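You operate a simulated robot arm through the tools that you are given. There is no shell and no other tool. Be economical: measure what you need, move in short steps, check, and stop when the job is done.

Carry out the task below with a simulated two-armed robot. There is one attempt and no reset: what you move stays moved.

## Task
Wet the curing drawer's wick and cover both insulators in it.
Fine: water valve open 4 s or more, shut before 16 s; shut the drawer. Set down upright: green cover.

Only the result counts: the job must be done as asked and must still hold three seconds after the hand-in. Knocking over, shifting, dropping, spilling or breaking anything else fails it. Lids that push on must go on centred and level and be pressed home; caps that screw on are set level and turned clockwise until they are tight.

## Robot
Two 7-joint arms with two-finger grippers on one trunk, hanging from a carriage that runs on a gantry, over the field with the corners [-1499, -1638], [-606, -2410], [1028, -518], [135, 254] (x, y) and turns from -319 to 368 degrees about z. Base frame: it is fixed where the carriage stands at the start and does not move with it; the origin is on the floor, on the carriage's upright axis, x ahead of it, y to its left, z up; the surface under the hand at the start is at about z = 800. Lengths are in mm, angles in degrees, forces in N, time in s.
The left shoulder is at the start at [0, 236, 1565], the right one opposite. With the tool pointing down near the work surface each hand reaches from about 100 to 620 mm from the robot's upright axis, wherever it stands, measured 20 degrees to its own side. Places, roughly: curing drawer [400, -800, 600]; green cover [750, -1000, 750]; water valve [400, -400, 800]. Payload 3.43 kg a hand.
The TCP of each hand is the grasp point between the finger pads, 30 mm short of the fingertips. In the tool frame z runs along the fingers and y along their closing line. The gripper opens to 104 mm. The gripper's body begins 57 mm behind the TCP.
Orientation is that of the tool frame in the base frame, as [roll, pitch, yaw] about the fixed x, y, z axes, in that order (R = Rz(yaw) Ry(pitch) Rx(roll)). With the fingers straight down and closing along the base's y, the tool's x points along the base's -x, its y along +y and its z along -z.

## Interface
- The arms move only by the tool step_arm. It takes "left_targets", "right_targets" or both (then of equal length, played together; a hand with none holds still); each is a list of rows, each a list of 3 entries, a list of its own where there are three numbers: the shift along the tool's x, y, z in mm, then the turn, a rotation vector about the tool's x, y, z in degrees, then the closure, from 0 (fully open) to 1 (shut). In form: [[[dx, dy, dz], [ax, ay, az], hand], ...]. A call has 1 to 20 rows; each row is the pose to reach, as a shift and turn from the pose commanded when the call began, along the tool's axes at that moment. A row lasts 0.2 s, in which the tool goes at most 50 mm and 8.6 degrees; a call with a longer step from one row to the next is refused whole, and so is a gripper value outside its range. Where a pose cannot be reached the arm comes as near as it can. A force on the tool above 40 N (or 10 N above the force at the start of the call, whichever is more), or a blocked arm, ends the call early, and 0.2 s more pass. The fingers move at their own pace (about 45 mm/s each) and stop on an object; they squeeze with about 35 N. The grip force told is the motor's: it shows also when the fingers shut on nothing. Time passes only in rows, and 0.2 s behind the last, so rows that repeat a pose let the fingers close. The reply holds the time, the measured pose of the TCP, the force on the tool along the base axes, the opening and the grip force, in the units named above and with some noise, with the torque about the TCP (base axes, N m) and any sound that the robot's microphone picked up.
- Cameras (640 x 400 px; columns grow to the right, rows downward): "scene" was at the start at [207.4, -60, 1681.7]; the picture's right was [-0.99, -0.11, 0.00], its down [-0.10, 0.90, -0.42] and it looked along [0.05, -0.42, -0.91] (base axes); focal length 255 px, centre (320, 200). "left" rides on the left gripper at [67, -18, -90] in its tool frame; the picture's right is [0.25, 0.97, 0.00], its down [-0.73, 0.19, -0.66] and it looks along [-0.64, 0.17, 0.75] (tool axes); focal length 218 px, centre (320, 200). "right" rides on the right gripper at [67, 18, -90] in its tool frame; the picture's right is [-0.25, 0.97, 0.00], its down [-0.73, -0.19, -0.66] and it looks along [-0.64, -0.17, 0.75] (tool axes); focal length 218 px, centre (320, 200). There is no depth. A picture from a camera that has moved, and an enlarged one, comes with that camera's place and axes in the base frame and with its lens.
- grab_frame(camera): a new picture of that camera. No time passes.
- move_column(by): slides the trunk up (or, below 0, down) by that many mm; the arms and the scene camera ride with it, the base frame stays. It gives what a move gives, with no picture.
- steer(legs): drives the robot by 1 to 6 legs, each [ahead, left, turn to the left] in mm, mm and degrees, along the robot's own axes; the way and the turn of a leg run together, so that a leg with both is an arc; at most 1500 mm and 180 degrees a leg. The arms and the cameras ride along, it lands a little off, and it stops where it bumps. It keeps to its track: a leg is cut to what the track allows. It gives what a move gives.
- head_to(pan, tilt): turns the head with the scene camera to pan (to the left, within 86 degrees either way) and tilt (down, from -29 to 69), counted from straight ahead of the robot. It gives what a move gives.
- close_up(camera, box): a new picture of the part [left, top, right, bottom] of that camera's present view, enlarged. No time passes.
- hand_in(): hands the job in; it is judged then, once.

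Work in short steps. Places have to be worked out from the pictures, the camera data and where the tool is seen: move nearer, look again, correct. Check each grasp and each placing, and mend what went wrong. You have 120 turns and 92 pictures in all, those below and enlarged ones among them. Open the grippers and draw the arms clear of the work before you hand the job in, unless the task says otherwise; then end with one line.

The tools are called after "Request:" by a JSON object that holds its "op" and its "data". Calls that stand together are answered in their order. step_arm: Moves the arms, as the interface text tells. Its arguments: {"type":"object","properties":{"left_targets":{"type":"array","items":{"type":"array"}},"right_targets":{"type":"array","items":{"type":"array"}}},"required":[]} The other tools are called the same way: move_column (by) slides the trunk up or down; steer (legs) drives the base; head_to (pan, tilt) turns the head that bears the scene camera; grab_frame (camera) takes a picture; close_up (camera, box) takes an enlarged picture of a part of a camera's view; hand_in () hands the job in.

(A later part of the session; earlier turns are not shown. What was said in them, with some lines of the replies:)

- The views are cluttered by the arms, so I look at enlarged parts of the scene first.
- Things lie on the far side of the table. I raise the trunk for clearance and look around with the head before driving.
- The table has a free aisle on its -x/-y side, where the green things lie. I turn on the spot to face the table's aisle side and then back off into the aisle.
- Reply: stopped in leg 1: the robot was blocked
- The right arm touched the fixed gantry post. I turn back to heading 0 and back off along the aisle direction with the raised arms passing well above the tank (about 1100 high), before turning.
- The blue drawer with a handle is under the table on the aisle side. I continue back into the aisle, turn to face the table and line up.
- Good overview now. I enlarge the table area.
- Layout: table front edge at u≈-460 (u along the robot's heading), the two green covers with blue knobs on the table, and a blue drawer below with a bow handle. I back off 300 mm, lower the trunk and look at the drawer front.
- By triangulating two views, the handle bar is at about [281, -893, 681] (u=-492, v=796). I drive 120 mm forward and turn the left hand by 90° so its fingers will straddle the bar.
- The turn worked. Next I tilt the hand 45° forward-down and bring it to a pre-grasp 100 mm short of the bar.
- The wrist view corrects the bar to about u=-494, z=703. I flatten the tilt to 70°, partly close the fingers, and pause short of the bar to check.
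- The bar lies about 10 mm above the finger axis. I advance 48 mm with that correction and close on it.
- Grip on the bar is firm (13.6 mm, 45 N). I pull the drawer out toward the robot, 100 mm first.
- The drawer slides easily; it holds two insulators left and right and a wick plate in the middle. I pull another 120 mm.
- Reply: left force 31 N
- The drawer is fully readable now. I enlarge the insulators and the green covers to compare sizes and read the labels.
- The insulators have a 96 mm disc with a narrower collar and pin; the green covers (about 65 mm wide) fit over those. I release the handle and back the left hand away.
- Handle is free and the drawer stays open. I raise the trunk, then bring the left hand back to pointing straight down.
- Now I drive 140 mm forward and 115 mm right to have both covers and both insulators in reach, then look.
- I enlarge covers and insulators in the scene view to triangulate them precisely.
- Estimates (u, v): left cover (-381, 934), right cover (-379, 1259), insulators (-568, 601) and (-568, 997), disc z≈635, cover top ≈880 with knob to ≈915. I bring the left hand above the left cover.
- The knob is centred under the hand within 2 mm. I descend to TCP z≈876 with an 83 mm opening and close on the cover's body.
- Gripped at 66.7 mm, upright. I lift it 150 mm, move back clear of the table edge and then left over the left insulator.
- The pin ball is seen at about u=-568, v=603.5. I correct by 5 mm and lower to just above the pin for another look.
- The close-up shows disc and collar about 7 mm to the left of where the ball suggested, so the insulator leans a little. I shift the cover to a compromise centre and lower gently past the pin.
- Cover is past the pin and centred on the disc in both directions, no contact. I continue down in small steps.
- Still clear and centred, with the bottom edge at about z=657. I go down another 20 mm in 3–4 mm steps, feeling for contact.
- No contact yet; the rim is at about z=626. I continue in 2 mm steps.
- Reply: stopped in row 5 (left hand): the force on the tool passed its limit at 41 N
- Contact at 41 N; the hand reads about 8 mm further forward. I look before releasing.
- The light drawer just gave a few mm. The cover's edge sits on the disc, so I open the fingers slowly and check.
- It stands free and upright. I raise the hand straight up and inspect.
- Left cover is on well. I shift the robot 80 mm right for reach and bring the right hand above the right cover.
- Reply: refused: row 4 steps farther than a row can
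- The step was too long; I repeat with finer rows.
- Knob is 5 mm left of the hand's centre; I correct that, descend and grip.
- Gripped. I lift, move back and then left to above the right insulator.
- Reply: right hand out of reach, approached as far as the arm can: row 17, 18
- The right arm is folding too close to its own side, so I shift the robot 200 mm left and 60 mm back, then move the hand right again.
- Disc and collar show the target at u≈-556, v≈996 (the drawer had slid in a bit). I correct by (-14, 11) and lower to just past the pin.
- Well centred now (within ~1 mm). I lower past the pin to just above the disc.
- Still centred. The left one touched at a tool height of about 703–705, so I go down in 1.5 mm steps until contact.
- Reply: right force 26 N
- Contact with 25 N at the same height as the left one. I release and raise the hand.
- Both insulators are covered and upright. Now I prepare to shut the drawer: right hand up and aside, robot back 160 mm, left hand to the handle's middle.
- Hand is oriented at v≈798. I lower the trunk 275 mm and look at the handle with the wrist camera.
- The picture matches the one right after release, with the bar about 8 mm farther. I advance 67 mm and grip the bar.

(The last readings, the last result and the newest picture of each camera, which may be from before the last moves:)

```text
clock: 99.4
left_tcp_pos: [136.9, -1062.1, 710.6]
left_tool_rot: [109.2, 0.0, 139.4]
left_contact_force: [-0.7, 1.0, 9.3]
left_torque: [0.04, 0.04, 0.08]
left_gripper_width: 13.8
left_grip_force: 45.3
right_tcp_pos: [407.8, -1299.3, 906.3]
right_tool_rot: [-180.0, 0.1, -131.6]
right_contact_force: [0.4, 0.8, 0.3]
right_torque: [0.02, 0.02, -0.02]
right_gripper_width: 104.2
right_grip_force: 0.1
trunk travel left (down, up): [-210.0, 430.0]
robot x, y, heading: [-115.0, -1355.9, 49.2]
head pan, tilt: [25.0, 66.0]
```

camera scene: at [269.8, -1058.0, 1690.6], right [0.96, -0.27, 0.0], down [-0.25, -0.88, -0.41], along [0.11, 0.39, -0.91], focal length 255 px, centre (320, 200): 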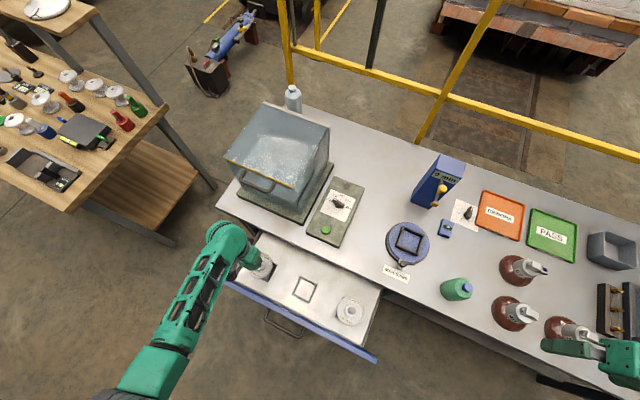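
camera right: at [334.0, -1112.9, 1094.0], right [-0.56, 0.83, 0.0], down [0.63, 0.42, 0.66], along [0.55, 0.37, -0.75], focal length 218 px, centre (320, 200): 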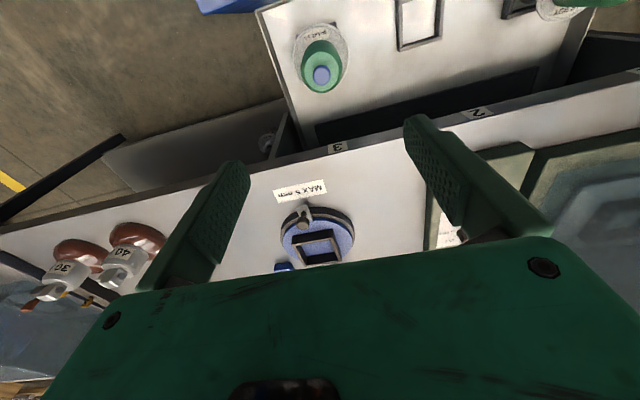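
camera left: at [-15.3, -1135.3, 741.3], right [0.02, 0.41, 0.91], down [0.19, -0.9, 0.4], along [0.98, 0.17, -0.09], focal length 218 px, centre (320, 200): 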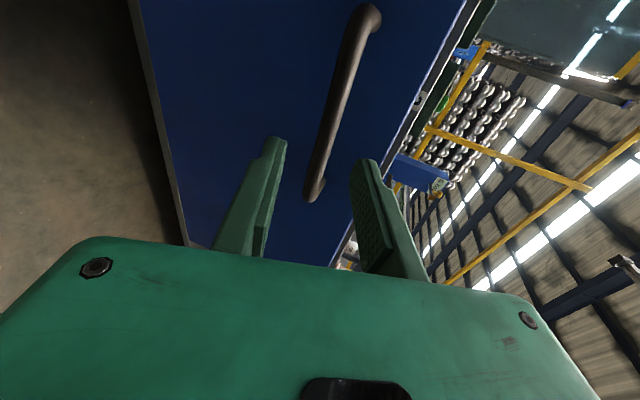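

Firmly gripped again. I push the drawer in 80 mm slowly and check the covers against the table's apron.

Request:
{"op": "step_arm", "data": {"left_targets": [[[0, 2, 5.5], [0, 0, 0], 1], [[0, 5, 14], [0, 0, 0], 1], [[0, 8, 23], [0, 0, 0], 1], [[0, 11, 32], [0, 0, 0], 1], [[0, 14, 41], [0, 0, 0], 1], [[0, 17.5, 50], [0, 0, 0], 1], [[0, 20.5, 59], [0, 0, 0], 1], [[0, 23.5, 67], [0, 0, 0], 1], [[0, 25, 72], [0, 0, 0], 1], [[0, 26, 75], [0, 0, 0], 1]]}}

Request:
{"op": "head_to", "data": {"pan": 0, "tilt": 50}}

Request:
{"op": "close_up", "data": {"camera": "scene", "box": [160, 140, 480, 340]}}

```text
clock: 101.6
left_tcp_pos: [189.4, -1002.2, 711.0]
left_tool_rot: [109.3, 0.1, 139.4]
left_contact_force: [0.8, -3.8, 20.7]
left_torque: [0.21, 0.17, 0.38]
left_gripper_width: 13.6
left_grip_force: 45.7
right_tcp_pos: [408.8, -1299.3, 907.2]
right_tool_rot: [179.9, 0.0, -131.6]
right_contact_force: [0.8, 0.3, 0.5]
right_torque: [0.0, 0.01, 0.01]
right_gripper_width: 104.2
right_grip_force: 0.0
trunk travel left (down, up): [-210.0, 430.0]
robot x, y, heading: [-114.2, -1354.9, 48.8]
head pan, tilt: [25.0, 66.0]
```

```text
clock: 102.5
left_tcp_pos: [189.0, -1001.3, 708.8]
left_tool_rot: [109.2, 0.1, 139.3]
left_contact_force: [1.6, -0.8, 20.5]
left_torque: [-0.04, -0.08, -0.46]
left_gripper_width: 13.6
left_grip_force: 45.2
right_tcp_pos: [407.9, -1299.1, 908.5]
right_tool_rot: [180.0, 0.1, -131.7]
right_contact_force: [0.1, 0.1, 0.6]
right_torque: [0.02, 0.02, -0.04]
right_gripper_width: 104.0
right_grip_force: 0.1
trunk travel left (down, up): [-210.0, 430.0]
robot x, y, heading: [-112.9, -1355.7, 49.2]
head pan, tilt: [0.0, 50.0]
```

```text
2.00 times, centred on (320, 240) of scene
camera zoom: at [67.1, -1143.4, 1435.0], right [0.76, -0.65, 0.0], down [-0.5, -0.58, -0.64], along [0.42, 0.49, -0.77], focal length 510 px, centre (320, 120)
```

zoom: 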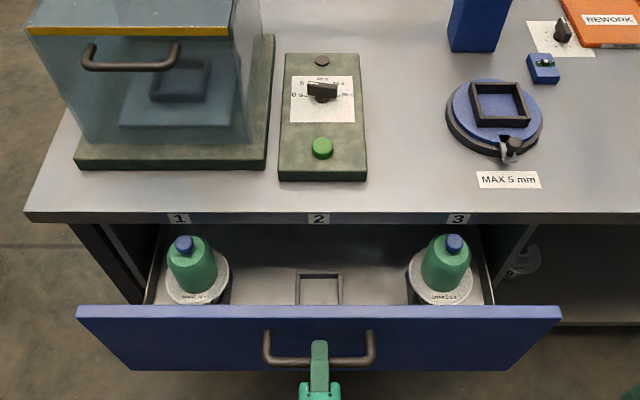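

Covers stand upright; I compute knob tops at ≈740 against the apron's underside at ≈766, so they fit. I push another 75 mm.

Request:
{"op": "step_arm", "data": {"left_targets": [[[0, 4, 5.5], [0, 0, 0], 1], [[0, 7, 14], [0, 0, 0], 1], [[0, 10, 23], [0, 0, 0], 1], [[0, 13, 32], [0, 0, 0], 1], [[0, 16, 41], [0, 0, 0], 1], [[0, 19.5, 50], [0, 0, 0], 1], [[0, 22.5, 59], [0, 0, 0], 1], [[0, 25.5, 67], [0, 0, 0], 1], [[0, 27, 71], [0, 0, 0], 1]]}}

Request:
{"op": "close_up", "data": {"camera": "scene", "box": [160, 140, 480, 340]}}

```text
clock: 104.5
left_tcp_pos: [237.3, -944.7, 710.5]
left_tool_rot: [109.6, -0.1, 139.2]
left_contact_force: [2.1, -2.7, 4.8]
left_torque: [-0.03, -0.08, -0.01]
left_gripper_width: 13.7
left_grip_force: 45.1
right_tcp_pos: [407.6, -1300.3, 906.6]
right_tool_rot: [-179.9, 0.1, -131.7]
right_contact_force: [0.5, -0.1, 0.2]
right_torque: [0.0, -0.03, 0.01]
right_gripper_width: 104.0
right_grip_force: 0.0
trunk travel left (down, up): [-210.0, 430.0]
robot x, y, heading: [-115.4, -1357.9, 49.3]
head pan, tilt: [0.0, 50.0]
```

```text
2.00 times, centred on (320, 240) of scene
camera zoom: at [66.9, -1143.9, 1434.7], right [0.76, -0.65, 0.0], down [-0.5, -0.58, -0.64], along [0.42, 0.49, -0.77], focal length 510 px, centre (320, 120)
```

zoom: 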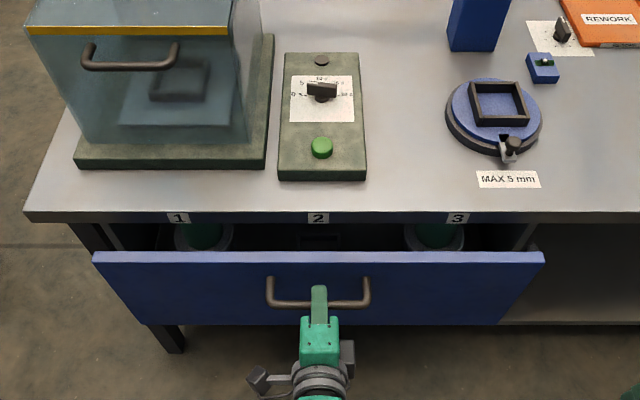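

Covers pass under without touching. I push the last ~57 mm, slowing at the end.

Request:
{"op": "step_arm", "data": {"left_targets": [[[0, 3, 8], [0, 0, 0], 1], [[0, 6, 17], [0, 0, 0], 1], [[0, 9.3, 26.5], [0, 0, 0], 1], [[0, 12.5, 36], [0, 0, 0], 1], [[0, 15, 43], [0, 0, 0], 1], [[0, 16.7, 48], [0, 0, 0], 1], [[0, 18, 52], [0, 0, 0], 1], [[0, 19, 54.5], [0, 0, 0], 1], [[0, 20, 57], [0, 0, 0], 1]]}}

Request:
{"op": "close_up", "data": {"camera": "scene", "box": [160, 140, 480, 340]}}

```text
clock: 106.7
left_tcp_pos: [273.9, -905.7, 709.7]
left_tool_rot: [109.5, -0.2, 139.3]
left_contact_force: [-18.5, -17.5, 12.4]
left_torque: [0.09, 0.07, 0.3]
left_gripper_width: 13.7
left_grip_force: 45.3
right_tcp_pos: [403.7, -1303.0, 904.9]
right_tool_rot: [-180.0, -0.2, -131.5]
right_contact_force: [-0.1, 0.4, 0.2]
right_torque: [0.0, 0.03, 0.04]
right_gripper_width: 104.0
right_grip_force: 0.0
trunk travel left (down, up): [-210.0, 430.0]
robot x, y, heading: [-115.7, -1354.2, 49.3]
head pan, tilt: [0.0, 50.0]
stopped in row 9 (left hand): the force on the tool passed its limit at 41 N (the readings are from after the stop); the commanded pose is now the measured one
```

```text
2.00 times, centred on (320, 240) of scene
camera zoom: at [63.5, -1146.3, 1433.7], right [0.76, -0.65, 0.0], down [-0.5, -0.58, -0.64], along [0.42, 0.48, -0.77], focal length 510 px, centre (320, 120)
```

zoom: 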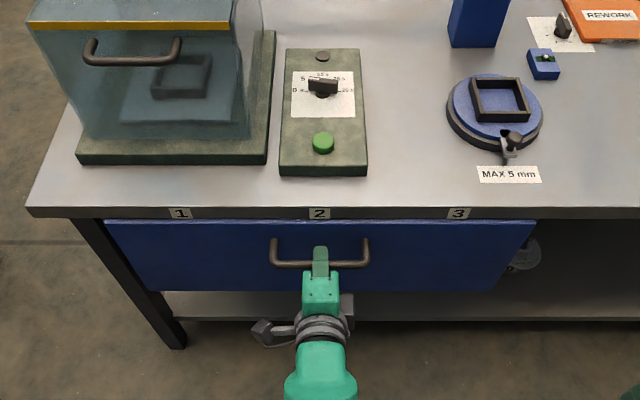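

The drawer is shut against its stop. I release the handle, back off, then raise the trunk.

Request:
{"op": "step_arm", "data": {"left_targets": [[[0, 0, 0], [0, 0, 0], 0.6], [[0, 0, 0], [0, 0, 0], 0.6], [[0, 0, -25], [0, 0, 0], 0.6], [[0, 0, -60], [0, 0, 0], 0.6], [[0, 0, -100], [0, 0, 0], 0.6], [[0, 0, -140], [0, 0, 0], 0.6]]}}

Request:
{"op": "move_column", "data": {"by": 430}}

Request:
{"op": "step_arm", "data": {"left_targets": [[[0, 0, 0], [7.8, 0, 0], 0.3], [[0, 0, 0], [15.6, 0, 0], 0], [[0, 0, 0], [23.4, 0, 0], 0], [[0, 0, 0], [31.2, 0, 0], 0], [[0, 0, 0], [39, 0, 0], 0], [[0, 0, 0], [46.8, 0, 0], 0], [[0, 0, 0], [54.6, 0, 0], 0], [[0, 0, 0], [62.4, 0, 0], 0], [[0, 0, 0], [70, 0, 0], 0]]}}

Request:
{"op": "step_arm", "data": {"left_targets": [[[0, 0, 0], [0, 0, -8.5], 0], [[0, 0, 0], [0, 0, -17], 0], [[0, 0, 0], [0, 0, -25.5], 0], [[0, 0, 0], [0, 0, -34], 0], [[0, 0, 0], [0, 0, -42.5], 0], [[0, 0, 0], [0, 0, -51], 0], [[0, 0, 0], [0, 0, -59.5], 0], [[0, 0, 0], [0, 0, -68], 0], [[0, 0, 0], [0, 0, -76.5], 0], [[0, 0, 0], [0, 0, -85], 0], [[0, 0, 0], [0, 0, -90], 0]]}}

Request:
{"op": "grab_frame", "data": {"camera": "scene"}}

```text
clock: 108.1
left_tcp_pos: [187.5, -1000.0, 760.1]
left_tool_rot: [109.3, -0.1, 139.2]
left_contact_force: [0.4, -0.4, -0.1]
left_torque: [-0.01, 0.0, 0.0]
left_gripper_width: 41.7
left_grip_force: 0.0
right_tcp_pos: [406.2, -1300.2, 907.6]
right_tool_rot: [179.9, 0.0, -131.6]
right_contact_force: [0.2, 0.4, 0.4]
right_torque: [0.01, 0.0, -0.02]
right_gripper_width: 104.0
right_grip_force: 0.1
trunk travel left (down, up): [-210.0, 430.0]
robot x, y, heading: [-115.4, -1354.4, 49.3]
head pan, tilt: [0.0, 50.0]
```

```text
refused: 430 is not a number from -400 to 400
```

```text
clock: 110.1
left_tcp_pos: [190.9, -998.7, 758.8]
left_tool_rot: [179.4, 0.0, 139.3]
left_contact_force: [0.2, -0.1, 0.3]
left_torque: [0.02, 0.0, 0.03]
left_gripper_width: 104.2
left_grip_force: 0.0
right_tcp_pos: [407.8, -1299.2, 907.2]
right_tool_rot: [179.9, 0.0, -131.6]
right_contact_force: [-0.3, 0.9, 0.2]
right_torque: [-0.01, 0.03, -0.01]
right_gripper_width: 104.0
right_grip_force: 0.1
trunk travel left (down, up): [-210.0, 430.0]
robot x, y, heading: [-115.9, -1356.3, 49.0]
head pan, tilt: [0.0, 50.0]
```

```text
clock: 112.5
left_tcp_pos: [190.5, -1000.3, 759.4]
left_tool_rot: [-180.0, 0.8, -130.6]
left_contact_force: [0.3, 0.4, -0.6]
left_torque: [-0.03, -0.03, 0.0]
left_gripper_width: 104.0
left_grip_force: 0.0
right_tcp_pos: [406.3, -1299.6, 906.3]
right_tool_rot: [-179.9, 0.2, -131.6]
right_contact_force: [-0.3, -0.3, -0.7]
right_torque: [-0.01, 0.01, 0.01]
right_gripper_width: 104.1
right_grip_force: 0.0
trunk travel left (down, up): [-210.0, 430.0]
robot x, y, heading: [-116.6, -1353.4, 49.1]
head pan, tilt: [0.0, 50.0]
```

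```text
31 pictures are left
camera scene: at [66.0, -1144.0, 1434.8], right [0.76, -0.65, 0.0], down [-0.5, -0.58, -0.64], along [0.42, 0.49, -0.77], focal length 255 px, centre (320, 200)
```

scene: 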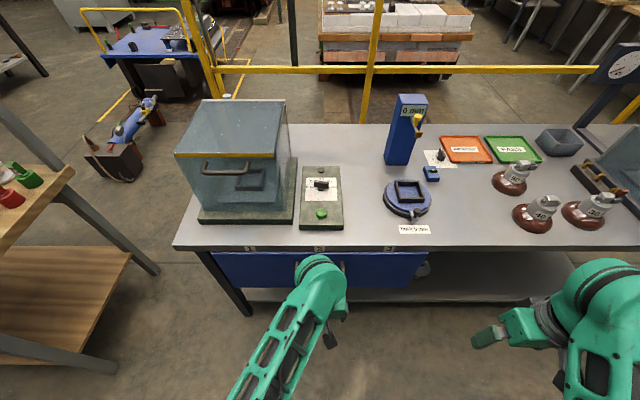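

Drawer is shut, area clean. I raise the trunk and the left hand, then return along the known route to the start area for the valve.

Request:
{"op": "move_column", "data": {"by": 400}}

Request:
{"op": "step_arm", "data": {"left_targets": [[[0, 0, -40], [0, 0, 0], 0], [[0, 0, -80], [0, 0, 0], 0]]}}

Request:
{"op": "steer", "data": {"legs": [[230, 0, 0], [0, 800, 0], [0, 0, -49.2]]}}

```text
clock: 116.4
left_tcp_pos: [191.2, -999.6, 1158.2]
left_tool_rot: [-179.9, 0.8, -130.7]
left_contact_force: [-0.1, -1.0, -0.2]
left_torque: [-0.02, 0.0, 0.02]
left_gripper_width: 103.8
left_grip_force: 0.0
right_tcp_pos: [406.6, -1300.4, 1307.4]
right_tool_rot: [-180.0, 0.1, -131.6]
right_contact_force: [0.3, 0.1, 0.1]
right_torque: [0.04, -0.02, 0.03]
right_gripper_width: 103.8
right_grip_force: 0.0
trunk travel left (down, up): [-610.0, 30.0]
robot x, y, heading: [-116.8, -1352.0, 49.2]
head pan, tilt: [0.0, 50.0]
```

```text
clock: 117.0
left_tcp_pos: [187.6, -1002.0, 1238.5]
left_tool_rot: [179.8, 0.6, -130.6]
left_contact_force: [0.7, 0.0, 0.3]
left_torque: [0.03, -0.01, 0.0]
left_gripper_width: 103.9
left_grip_force: 0.0
right_tcp_pos: [406.7, -1299.9, 1307.6]
right_tool_rot: [180.0, 0.2, -131.7]
right_contact_force: [-0.5, -0.5, 0.1]
right_torque: [0.03, 0.03, 0.0]
right_gripper_width: 104.0
right_grip_force: 0.0
trunk travel left (down, up): [-610.0, 30.0]
robot x, y, heading: [-112.5, -1353.3, 49.2]
head pan, tilt: [0.0, 50.0]
```

```text
clock: 124.8
left_tcp_pos: [-109.3, -642.4, 1239.2]
left_tool_rot: [180.0, 0.8, -177.8]
left_contact_force: [0.1, -0.5, -0.1]
left_torque: [0.01, 0.02, 0.03]
left_gripper_width: 104.1
left_grip_force: 0.1
right_tcp_pos: [-180.3, -1007.1, 1306.5]
right_tool_rot: [-180.0, 0.1, -178.6]
right_contact_force: [-0.7, -0.5, 0.0]
right_torque: [0.01, 0.03, 0.01]
right_gripper_width: 104.1
right_grip_force: 0.0
trunk travel left (down, up): [-610.0, 30.0]
robot x, y, heading: [-575.5, -664.3, 2.1]
head pan, tilt: [0.0, 50.0]
```

I pull the left hand back 140 mm (to stay clear of the gantry post) and drive to the start spot, then look at the valve.

Request:
{"op": "step_arm", "data": {"left_targets": [[[35, 0, 0], [0, 0, 0], 0], [[70, 0, 0], [0, 0, 0], 0], [[105, 0, 0], [0, 0, 0], 0], [[140, 0, 0], [0, 0, 0], 0]]}}

Request:
{"op": "steer", "data": {"legs": [[590, 625, -2]]}}

Request:
{"op": "head_to", "data": {"pan": -60, "tilt": 55}}

Request:
{"op": "grab_frame", "data": {"camera": "scene"}}

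Request:
{"op": "grab_frame", "data": {"camera": "right"}}

```text
clock: 125.8
left_tcp_pos: [-250.9, -649.1, 1235.0]
left_tool_rot: [180.0, 0.8, -177.8]
left_contact_force: [0.4, -0.2, 0.3]
left_torque: [-0.04, -0.01, -0.02]
left_gripper_width: 103.9
left_grip_force: 0.0
right_tcp_pos: [-179.8, -1007.2, 1306.5]
right_tool_rot: [-180.0, 0.1, -178.8]
right_contact_force: [-0.3, 0.3, 0.5]
right_torque: [0.0, 0.03, 0.0]
right_gripper_width: 103.9
right_grip_force: 0.1
trunk travel left (down, up): [-610.0, 30.0]
robot x, y, heading: [-574.4, -658.5, 2.3]
head pan, tilt: [0.0, 50.0]
```

```text
clock: 130.3
left_tcp_pos: [323.4, -17.2, 1236.2]
left_tool_rot: [179.9, 0.8, 179.7]
left_contact_force: [-0.5, -0.6, 0.1]
left_torque: [-0.01, 0.02, 0.01]
left_gripper_width: 104.0
left_grip_force: 0.1
right_tcp_pos: [378.8, -378.5, 1307.4]
right_tool_rot: [-179.9, 0.1, 178.8]
right_contact_force: [-1.5, -1.3, 0.5]
right_torque: [-0.02, 0.03, 0.0]
right_gripper_width: 104.1
right_grip_force: 0.0
trunk travel left (down, up): [-610.0, 30.0]
robot x, y, heading: [-3.6, -19.3, -0.6]
head pan, tilt: [0.0, 50.0]
```

```text
clock: 131.6
left_tcp_pos: [322.9, -18.5, 1235.7]
left_tool_rot: [179.9, 0.9, 179.8]
left_contact_force: [0.0, 0.2, -0.1]
left_torque: [0.0, 0.0, 0.01]
left_gripper_width: 104.1
left_grip_force: 0.1
right_tcp_pos: [378.0, -378.3, 1307.4]
right_tool_rot: [-179.9, 0.1, 178.9]
right_contact_force: [0.3, 0.6, -0.4]
right_torque: [0.01, 0.02, -0.01]
right_gripper_width: 104.0
right_grip_force: 0.1
trunk travel left (down, up): [-610.0, 30.0]
robot x, y, heading: [-4.4, -12.8, -0.4]
head pan, tilt: [-60.0, 55.0]
```

```text
30 pictures are left
camera scene: at [235.0, -79.6, 1828.3], right [-0.87, -0.49, 0.0], down [-0.41, 0.71, -0.57], along [0.28, -0.5, -0.82], focal length 255 px, centre (320, 200)
```

scene: 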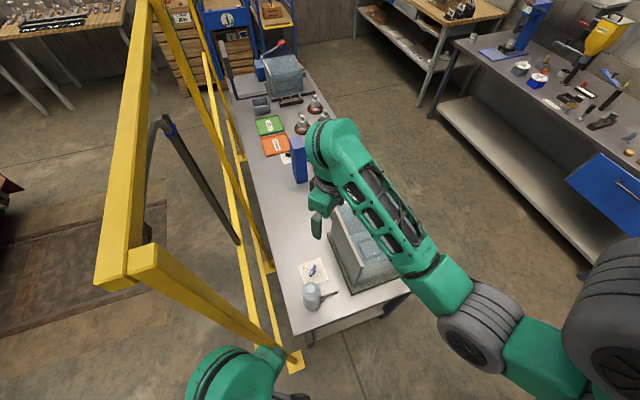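

```text
29 pictures are left
camera right: at [310.8, -359.6, 1397.2], right [0.27, 0.96, 0.0], down [0.72, -0.21, 0.66], along [0.63, -0.18, -0.75], focal length 218 px, centre (320, 200)
```

right: 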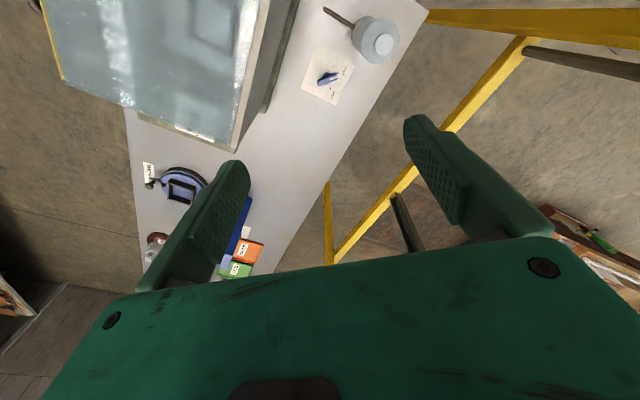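

Request:
{"op": "close_up", "data": {"camera": "right", "box": [280, 30, 376, 110]}}

Request:
{"op": "close_up", "data": {"camera": "scene", "box": [280, 250, 352, 316]}}

```text
5.00 times, centred on (328, 70) of right
camera zoom: at [310.8, -359.6, 1397.2], right [0.27, 0.96, 0.0], down [0.72, -0.21, 0.66], along [0.63, -0.18, -0.75], focal length 1091 px, centre (280, 850)
```

zoom: 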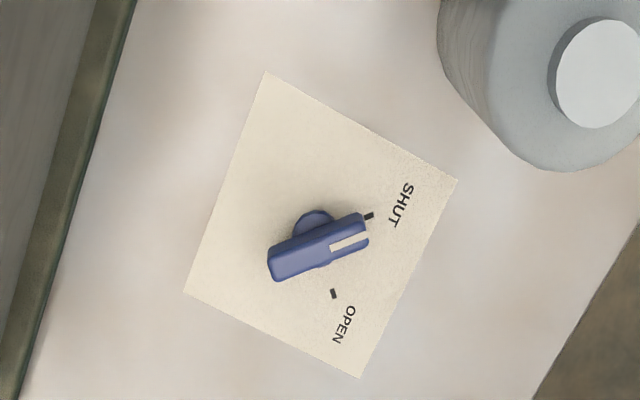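

```text
6.06 times, centred on (316, 283) of scene
camera zoom: at [235.0, -79.6, 1828.3], right [-0.87, -0.49, 0.0], down [-0.41, 0.71, -0.57], along [0.28, -0.5, -0.82], focal length 1546 px, centre (344, -303)
```

zoom: 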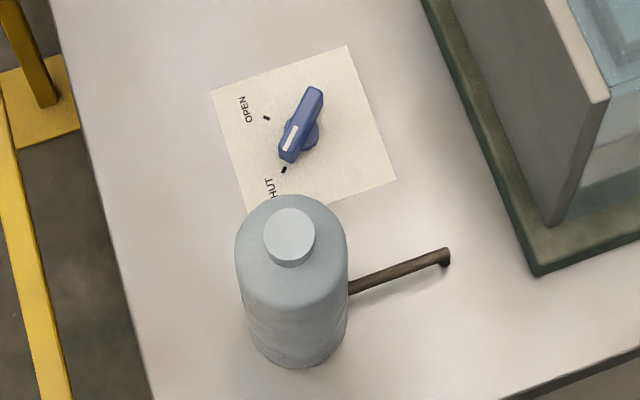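

The valve is a bar handle on a card: axis at about [438, -377], pointing to SHUT (+y), OPEN at 91° clockwise (+x). I pull the left hand back from the post, shift the robot 60 mm right, lower the trunk, and turn the right hand so its fingers straddle the bar.

Request:
{"op": "step_arm", "data": {"left_targets": [[[35, 0, 0], [0, 0, 0], 0], [[70, 0, 0], [0, 0, 0], 0]]}}

Request:
{"op": "steer", "data": {"legs": [[0, -60, 0]]}}

Request:
{"op": "step_arm", "data": {"right_targets": [[[0, 0, 0], [0, 0, -8.5], 0], [[0, 0, 0], [0, 0, -17], 0], [[0, 0, 0], [0, 0, -25.5], 0], [[0, 0, 0], [0, 0, -34], 0], [[0, 0, 0], [0, 0, -42.5], 0], [[0, 0, 0], [0, 0, -51], 0], [[0, 0, 0], [0, 0, -59.5], 0], [[0, 0, 0], [0, 0, -68], 0], [[0, 0, 0], [0, 0, -76.5], 0], [[0, 0, 0], [0, 0, -85], 0], [[0, 0, 0], [0, 0, -92], 0], [[0, 0, 0], [0, 0, -96.5], 0]]}}

Request:
{"op": "move_column", "data": {"by": -160}}

```text
clock: 132.2
left_tcp_pos: [252.4, -16.4, 1233.7]
left_tool_rot: [-180.0, 0.7, 179.6]
left_contact_force: [1.3, 0.2, -0.2]
left_torque: [0.0, -0.01, -0.01]
left_gripper_width: 104.0
left_grip_force: 0.1
right_tcp_pos: [378.4, -379.3, 1306.9]
right_tool_rot: [-180.0, 0.1, 178.8]
right_contact_force: [0.4, -0.6, 0.0]
right_torque: [-0.01, 0.04, -0.02]
right_gripper_width: 103.8
right_grip_force: 0.0
trunk travel left (down, up): [-610.0, 30.0]
robot x, y, heading: [-1.4, -12.5, -0.4]
head pan, tilt: [-60.0, 55.0]
```

```text
clock: 133.2
left_tcp_pos: [251.4, -76.7, 1234.0]
left_tool_rot: [180.0, 0.7, 179.6]
left_contact_force: [0.2, -0.7, -0.5]
left_torque: [0.02, -0.01, 0.03]
left_gripper_width: 103.9
left_grip_force: 0.0
right_tcp_pos: [376.9, -437.4, 1305.3]
right_tool_rot: [179.9, 0.1, 178.9]
right_contact_force: [-0.5, 0.8, 0.2]
right_torque: [0.0, -0.02, -0.02]
right_gripper_width: 104.0
right_grip_force: 0.1
trunk travel left (down, up): [-610.0, 30.0]
robot x, y, heading: [-2.9, -75.5, -0.6]
head pan, tilt: [-60.0, 55.0]
```

```text
clock: 135.8
left_tcp_pos: [252.0, -77.4, 1235.2]
left_tool_rot: [179.9, 0.8, 179.5]
left_contact_force: [-0.2, -0.1, -1.4]
left_torque: [-0.01, 0.01, 0.01]
left_gripper_width: 103.7
left_grip_force: 0.0
right_tcp_pos: [377.7, -439.9, 1307.8]
right_tool_rot: [-180.0, -0.1, -84.6]
right_contact_force: [-0.5, 0.3, 0.1]
right_torque: [-0.01, 0.01, -0.04]
right_gripper_width: 103.9
right_grip_force: 0.1
trunk travel left (down, up): [-610.0, 30.0]
robot x, y, heading: [1.8, -71.7, -0.4]
head pan, tilt: [-60.0, 55.0]
```

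```text
clock: 137.6
left_tcp_pos: [252.8, -76.3, 1075.0]
left_tool_rot: [-180.0, 0.9, 179.6]
left_contact_force: [-0.4, 0.3, -0.5]
left_torque: [-0.02, -0.02, -0.01]
left_gripper_width: 104.1
left_grip_force: 0.0
right_tcp_pos: [378.7, -439.5, 1146.6]
right_tool_rot: [-179.8, -0.1, -84.6]
right_contact_force: [-0.4, -0.8, -0.4]
right_torque: [0.02, 0.02, -0.01]
right_gripper_width: 103.9
right_grip_force: 0.1
trunk travel left (down, up): [-450.0, 190.0]
robot x, y, heading: [-0.2, -78.8, -0.4]
head pan, tilt: [-60.0, 55.0]
```

Forearm geometry stays above the tank. I move the right hand over the valve, down to z≈935, and look.

Request:
{"op": "step_arm", "data": {"right_targets": [[[-28, -33, 0], [0, 0, 0], 0], [[-56.8, -65.4, 0], [0, 0, 0], 0], [[-56.8, -65.4, 45], [0, 0, 0], 0.3], [[-56.8, -65.4, 90], [0, 0, 0], 0.5], [[-56.8, -65.4, 135], [0, 0, 0], 0.5], [[-56.8, -65.4, 175], [0, 0, 0], 0.5], [[-56.8, -65.4, 212], [0, 0, 0], 0.5]]}}

Request:
{"op": "grab_frame", "data": {"camera": "right"}}

Request:
{"op": "grab_frame", "data": {"camera": "scene"}}

```text
clock: 139.2
left_tcp_pos: [251.8, -77.3, 1074.1]
left_tool_rot: [180.0, 0.7, 179.6]
left_contact_force: [0.7, 0.1, 0.0]
left_torque: [0.04, 0.01, 0.0]
left_gripper_width: 104.0
left_grip_force: 0.0
right_tcp_pos: [437.1, -377.1, 936.6]
right_tool_rot: [-179.9, -0.1, -84.8]
right_contact_force: [-0.6, -0.1, 0.2]
right_torque: [0.02, -0.02, -0.01]
right_gripper_width: 52.0
right_grip_force: 0.1
trunk travel left (down, up): [-450.0, 190.0]
robot x, y, heading: [-1.4, -75.2, -0.4]
head pan, tilt: [-60.0, 55.0]
```

```text
26 pictures are left
camera right: at [425.7, -445.3, 1027.0], right [-0.99, 0.16, 0.0], down [0.12, 0.74, 0.66], along [0.11, 0.65, -0.75], focal length 218 px, centre (320, 200)
```

right: 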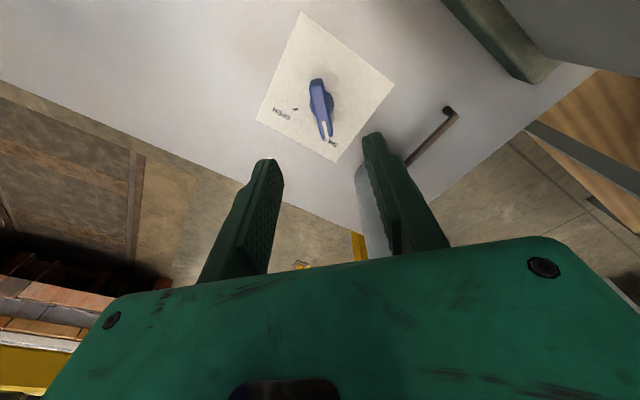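

```text
25 pictures are left
camera scene: at [234.5, -139.7, 1668.3], right [-0.87, -0.49, 0.0], down [-0.4, 0.71, -0.57], along [0.28, -0.5, -0.82], focal length 255 px, centre (320, 200)
```

scene: 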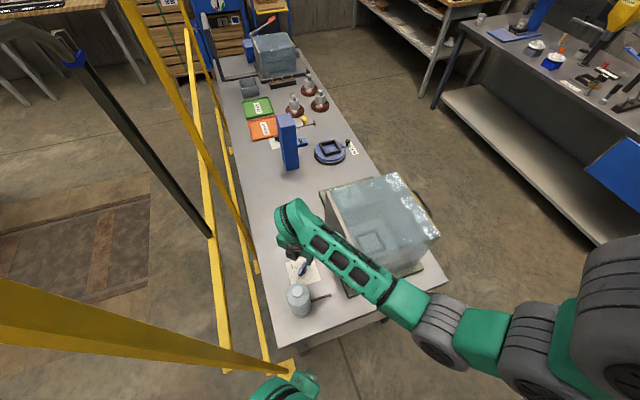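

The forearm stays beside and above the tank. I enlarge the valve view for exact alignment.

Request:
{"op": "close_up", "data": {"camera": "right", "box": [250, 0, 410, 170]}}

```text
2.35 times, centred on (330, 85) of right
camera zoom: at [425.7, -445.3, 1027.0], right [-0.99, 0.16, 0.0], down [0.12, 0.74, 0.66], along [0.11, 0.65, -0.75], focal length 514 px, centre (296, 471)
```

zoom: 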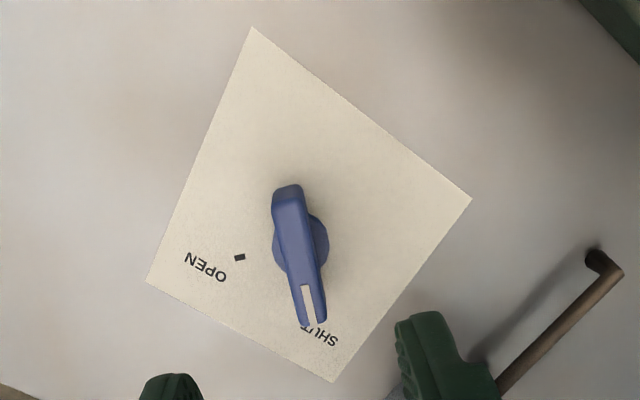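

Valve centre is 2–3 mm off and the bar is turned 4° to the fingers. I correct both and go down to TCP z≈845.

Request:
{"op": "step_arm", "data": {"right_targets": [[[-2, 2.5, 20], [0, 0, 2], 0.6], [[-2, 2.5, 45], [0, 0, 4], 0.6], [[-2, 2.5, 65], [0, 0, 4], 0.6], [[-2, 2.5, 80], [0, 0, 4], 0.6], [[-2, 2.5, 91], [0, 0, 4], 0.6]]}}

Request:
{"op": "grab_frame", "data": {"camera": "right"}}

```text
clock: 140.4
left_tcp_pos: [251.4, -76.4, 1073.6]
left_tool_rot: [-180.0, 0.8, 179.6]
left_contact_force: [0.6, -0.1, 0.4]
left_torque: [0.01, 0.01, -0.01]
left_gripper_width: 104.0
left_grip_force: 0.1
right_tcp_pos: [436.0, -374.4, 845.0]
right_tool_rot: [-179.8, 0.0, -88.8]
right_contact_force: [0.3, 0.2, 0.1]
right_torque: [0.01, -0.02, 0.02]
right_gripper_width: 41.5
right_grip_force: 0.1
trunk travel left (down, up): [-450.0, 190.0]
robot x, y, heading: [-0.9, -74.9, -0.0]
head pan, tilt: [-60.0, 55.0]
```

```text
23 pictures are left
camera right: at [418.3, -441.8, 935.5], right [-0.97, 0.23, 0.0], down [0.17, 0.73, 0.66], along [0.15, 0.64, -0.75], focal length 218 px, centre (320, 200)
```

right: 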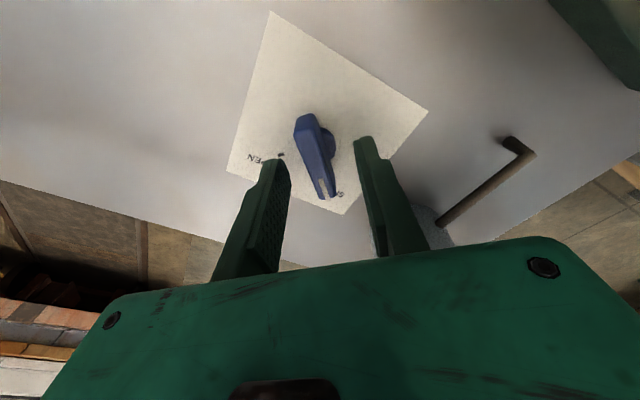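

Fingers bracket the bar well. I lower 5 mm, shift 1.5 mm and close on the bar.

Request:
{"op": "step_arm", "data": {"right_targets": [[[1.5, -0.5, 3], [0, 0, 0], 0.6], [[1.5, -0.5, 5], [0, 0, 1], 0.6], [[1.5, -0.5, 5], [0, 0, 1], 1], [[1.5, -0.5, 5], [0, 0, 1], 1], [[1.5, -0.5, 5], [0, 0, 1], 1], [[1.5, -0.5, 5], [0, 0, 1], 1]]}}

Request:
{"op": "close_up", "data": {"camera": "right", "box": [220, 80, 420, 220]}}

```text
clock: 141.8
left_tcp_pos: [252.4, -77.5, 1074.4]
left_tool_rot: [-180.0, 0.8, 179.6]
left_contact_force: [0.2, -1.8, -0.4]
left_torque: [0.01, 0.02, -0.01]
left_gripper_width: 104.0
left_grip_force: 0.1
right_tcp_pos: [437.8, -376.5, 840.1]
right_tool_rot: [-179.9, 0.0, -89.7]
right_contact_force: [5.2, -1.1, -4.7]
right_torque: [-0.02, -0.02, -0.01]
right_gripper_width: 11.7
right_grip_force: 45.1
trunk travel left (down, up): [-450.0, 190.0]
robot x, y, heading: [1.5, -73.3, -0.4]
head pan, tilt: [-60.0, 55.0]
```

```text
2.86 times, centred on (320, 150) of right
camera zoom: at [418.4, -443.1, 930.3], right [-0.97, 0.25, 0.0], down [0.19, 0.73, 0.66], along [0.16, 0.64, -0.75], focal length 624 px, centre (320, 343)
```

zoom: 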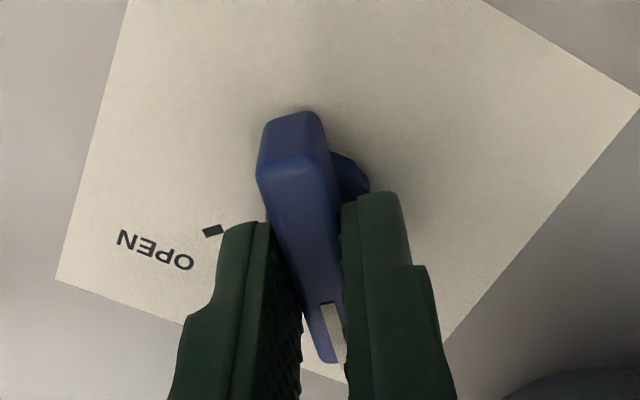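

Bar is gripped (11.7 mm, 45 N). I turn it 91° clockwise to OPEN and hold.

Request:
{"op": "step_arm", "data": {"right_targets": [[[0, 0, 0], [0, 0, 8.3], 1], [[0, 0, 0], [0, 0, 16.6], 1], [[0, 0, 0], [0, 0, 24.9], 1], [[0, 0, 0], [0, 0, 33.2], 1], [[0, 0, 0], [0, 0, 41.5], 1], [[0, 0, 0], [0, 0, 49.8], 1], [[0, 0, 0], [0, 0, 58.1], 1], [[0, 0, 0], [0, 0, 66.4], 1], [[0, 0, 0], [0, 0, 74.7], 1], [[0, 0, 0], [0, 0, 83], 1], [[0, 0, 0], [0, 0, 91], 1], [[0, 0, 0], [0, 0, 91], 1], [[0, 0, 0], [0, 0, 91], 1]]}}

Request:
{"op": "close_up", "data": {"camera": "right", "box": [220, 80, 420, 220]}}

```text
clock: 144.6
left_tcp_pos: [251.6, -77.4, 1072.6]
left_tool_rot: [180.0, 0.9, 179.6]
left_contact_force: [0.0, -0.2, 0.4]
left_torque: [-0.03, -0.02, -0.01]
left_gripper_width: 104.1
left_grip_force: 0.0
right_tcp_pos: [436.6, -376.8, 840.2]
right_tool_rot: [-180.0, 0.2, 179.1]
right_contact_force: [-6.5, 2.1, 18.7]
right_torque: [-0.05, 0.41, 1.15]
right_gripper_width: 13.0
right_grip_force: 44.9
trunk travel left (down, up): [-450.0, 190.0]
robot x, y, heading: [-1.3, -74.4, -0.5]
head pan, tilt: [-60.0, 55.0]
```

```text
2.86 times, centred on (320, 150) of right
camera zoom: at [369.4, -357.9, 930.4], right [0.27, 0.96, 0.0], down [0.73, -0.2, 0.66], along [0.64, -0.17, -0.75], focal length 624 px, centre (320, 343)
```

zoom: 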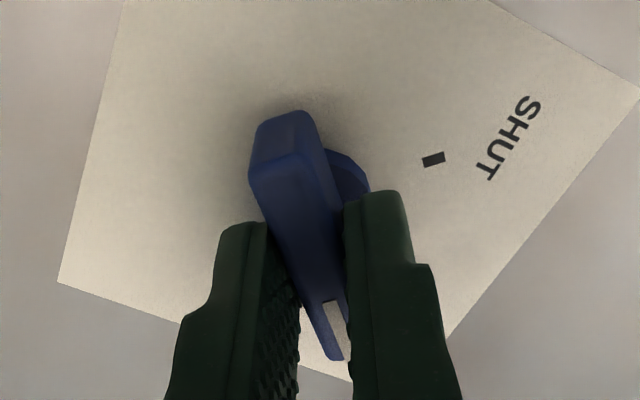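

The valve is open (clock 144.6). I hold about 4 s.

Request:
{"op": "step_arm", "data": {"right_targets": [[[0, 0, 0], [0, 0, -0.5], 1], [[0, 0, 0], [0, 0, -0.5], 1], [[0, 0, 0], [0, 0, -0.5], 1], [[0, 0, 0], [0, 0, -0.5], 1], [[0, 0, 0], [0, 0, -0.5], 1], [[0, 0, 0], [0, 0, -0.5], 1], [[0, 0, 0], [0, 0, -0.5], 1], [[0, 0, 0], [0, 0, -0.5], 1], [[0, 0, 0], [0, 0, -0.5], 1], [[0, 0, 0], [0, 0, -0.5], 1], [[0, 0, 0], [0, 0, -0.5], 1], [[0, 0, 0], [0, 0, -0.5], 1], [[0, 0, 0], [0, 0, -0.5], 1], [[0, 0, 0], [0, 0, -0.5], 1], [[0, 0, 0], [0, 0, -0.5], 1], [[0, 0, 0], [0, 0, -0.5], 1], [[0, 0, 0], [0, 0, -0.5], 1], [[0, 0, 0], [0, 0, -0.5], 1], [[0, 0, 0], [0, 0, -0.5], 1], [[0, 0, 0], [0, 0, -0.5], 1]]}}

Request:
{"op": "step_arm", "data": {"right_targets": [[[0, 0, 0], [0, 0, -8.4], 1], [[0, 0, 0], [0, 0, -16.8], 1], [[0, 0, 0], [0, 0, -25.2], 1], [[0, 0, 0], [0, 0, -33.6], 1], [[0, 0, 0], [0, 0, -42], 1], [[0, 0, 0], [0, 0, -50.4], 1], [[0, 0, 0], [0, 0, -58.8], 1], [[0, 0, 0], [0, 0, -67.2], 1], [[0, 0, 0], [0, 0, -75.6], 1], [[0, 0, 0], [0, 0, -84], 1], [[0, 0, 0], [0, 0, -92], 1], [[0, 0, 0], [0, 0, -93], 1]]}}

Request:
{"op": "close_up", "data": {"camera": "right", "box": [220, 80, 420, 220]}}

```text
clock: 148.8
left_tcp_pos: [253.5, -76.9, 1073.9]
left_tool_rot: [-179.9, 0.7, 179.6]
left_contact_force: [-0.1, -0.4, -1.1]
left_torque: [-0.01, 0.0, 0.02]
left_gripper_width: 104.1
left_grip_force: 0.0
right_tcp_pos: [438.0, -376.4, 839.7]
right_tool_rot: [179.9, 0.1, 179.7]
right_contact_force: [-7.3, 3.5, 32.1]
right_torque: [0.05, 0.02, 1.14]
right_gripper_width: 12.8
right_grip_force: 45.4
trunk travel left (down, up): [-450.0, 190.0]
robot x, y, heading: [-0.9, -80.4, -0.4]
head pan, tilt: [-60.0, 55.0]
```

```text
clock: 151.4
left_tcp_pos: [252.7, -76.1, 1073.4]
left_tool_rot: [179.9, 0.8, 179.6]
left_contact_force: [-0.9, 0.6, -0.5]
left_torque: [-0.01, 0.0, 0.0]
left_gripper_width: 103.6
left_grip_force: 0.1
right_tcp_pos: [435.8, -375.3, 839.6]
right_tool_rot: [-179.9, 0.1, -87.2]
right_contact_force: [-1.0, 3.1, 12.9]
right_torque: [1.4, 0.13, -0.02]
right_gripper_width: 12.1
right_grip_force: 45.0
trunk travel left (down, up): [-450.0, 190.0]
robot x, y, heading: [-5.0, -73.6, -0.4]
head pan, tilt: [-60.0, 55.0]
```

```text
2.86 times, centred on (320, 150) of right
camera zoom: at [421.6, -443.4, 929.8], right [-0.98, 0.2, 0.0], down [0.15, 0.74, 0.66], along [0.13, 0.64, -0.75], focal length 624 px, centre (320, 343)
```

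zoom: 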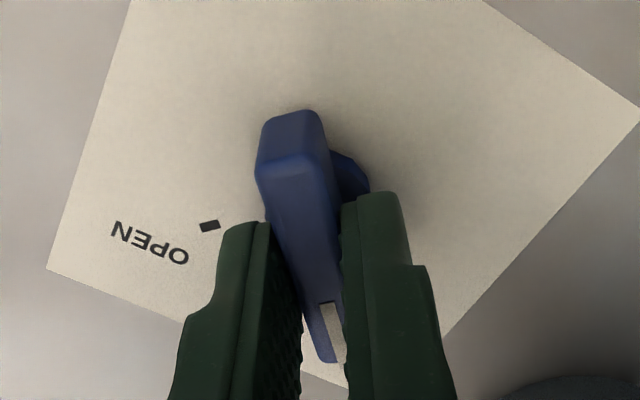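

The bar is back at SHUT (tool 2.5° past its original angle). I nudge 4° more against the stop to be sure, then check.

Request:
{"op": "step_arm", "data": {"right_targets": [[[0, 0, 0], [0, 0, -2], 1], [[0, 0, 0], [0, 0, -4], 1], [[0, 0, 0], [0, 0, -4], 1]]}}

```text
clock: 152.2
left_tcp_pos: [252.4, -76.9, 1073.7]
left_tool_rot: [-179.9, 0.8, 179.6]
left_contact_force: [-0.3, -0.8, 0.4]
left_torque: [0.02, -0.04, -0.01]
left_gripper_width: 104.0
left_grip_force: 0.1
right_tcp_pos: [436.2, -376.1, 839.0]
right_tool_rot: [-179.9, -0.1, -83.2]
right_contact_force: [-1.5, 3.8, 10.6]
right_torque: [0.25, 0.44, -1.21]
right_gripper_width: 12.0
right_grip_force: 45.4
trunk travel left (down, up): [-450.0, 190.0]
robot x, y, heading: [-3.6, -75.9, -0.4]
head pan, tilt: [-60.0, 55.0]
```

At the shut stop (torque −1.2 N m). I release and raise the hand straight up, then look.

Request:
{"op": "step_arm", "data": {"right_targets": [[[0, 0, 0], [0, 0, 0], 0.6], [[0, 0, 0], [0, 0, 0], 0.6], [[0, 0, -10], [0, 0, 0], 0.6], [[0, 0, -40], [0, 0, 0], 0.6], [[0, 0, -80], [0, 0, 0], 0.6], [[0, 0, -125], [0, 0, 0], 0.6], [[0, 0, -170], [0, 0, 0], 0.5], [[0, 0, -215], [0, 0, 0], 0.2], [[0, 0, -260], [0, 0, 0], 0], [[0, 0, -300], [0, 0, 0], 0]]}}

Request:
{"op": "close_up", "data": {"camera": "right", "box": [220, 0, 420, 125]}}

Request:
{"op": "grab_frame", "data": {"camera": "scene"}}

```text
clock: 154.4
left_tcp_pos: [252.5, -76.5, 1073.6]
left_tool_rot: [180.0, 0.8, 179.7]
left_contact_force: [1.0, 0.3, 0.1]
left_torque: [-0.03, 0.01, 0.01]
left_gripper_width: 103.9
left_grip_force: 0.0
right_tcp_pos: [437.7, -375.6, 1138.7]
right_tool_rot: [179.9, 0.1, -83.2]
right_contact_force: [-0.7, 0.0, 0.0]
right_torque: [-0.01, -0.01, 0.0]
right_gripper_width: 104.0
right_grip_force: 0.1
trunk travel left (down, up): [-450.0, 190.0]
robot x, y, heading: [-0.1, -80.5, -0.6]
head pan, tilt: [-60.0, 55.0]
```

```text
3.20 times, centred on (320, 62) of right
camera zoom: at [426.9, -444.1, 1229.1], right [-0.99, 0.14, 0.0], down [0.1, 0.75, 0.66], along [0.09, 0.65, -0.75], focal length 698 px, centre (320, 640)
```

zoom: 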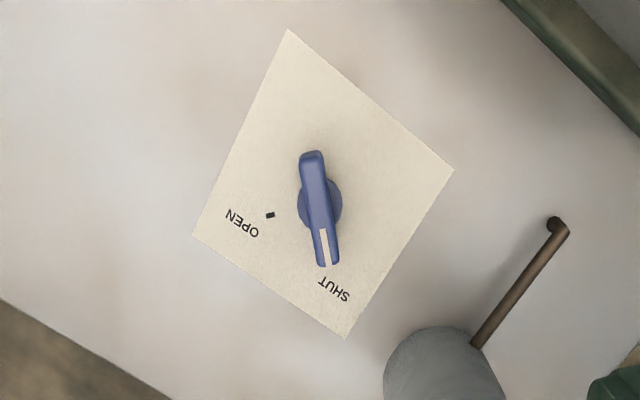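

```text
18 pictures are left
camera scene: at [234.5, -139.9, 1668.1], right [-0.87, -0.49, 0.0], down [-0.4, 0.71, -0.57], along [0.28, -0.5, -0.82], focal length 255 px, centre (320, 200)
```

scene: 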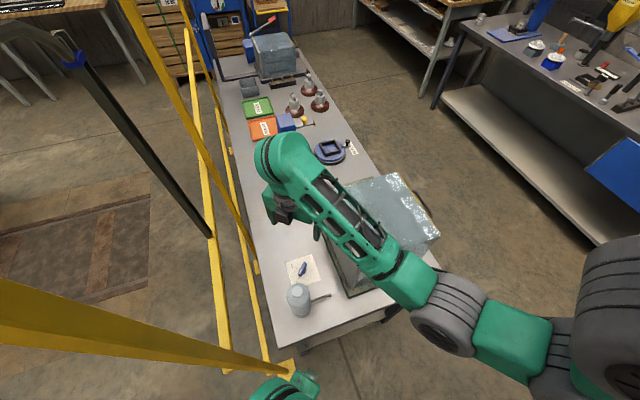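

The valve points to SHUT after about 6–9 s open. The drawer is shut on its stop with both covers upright, nothing else is disturbed, and the grippers are open and clear, so I hand in.

Request:
{"op": "hand_in", "data": {}}

```text
The job is handed in.
```

I wetted the wick with the water valve open for about 6–9 s and then shut. Both insulators are covered by upright green covers, and the drawer is shut with the arms clear.
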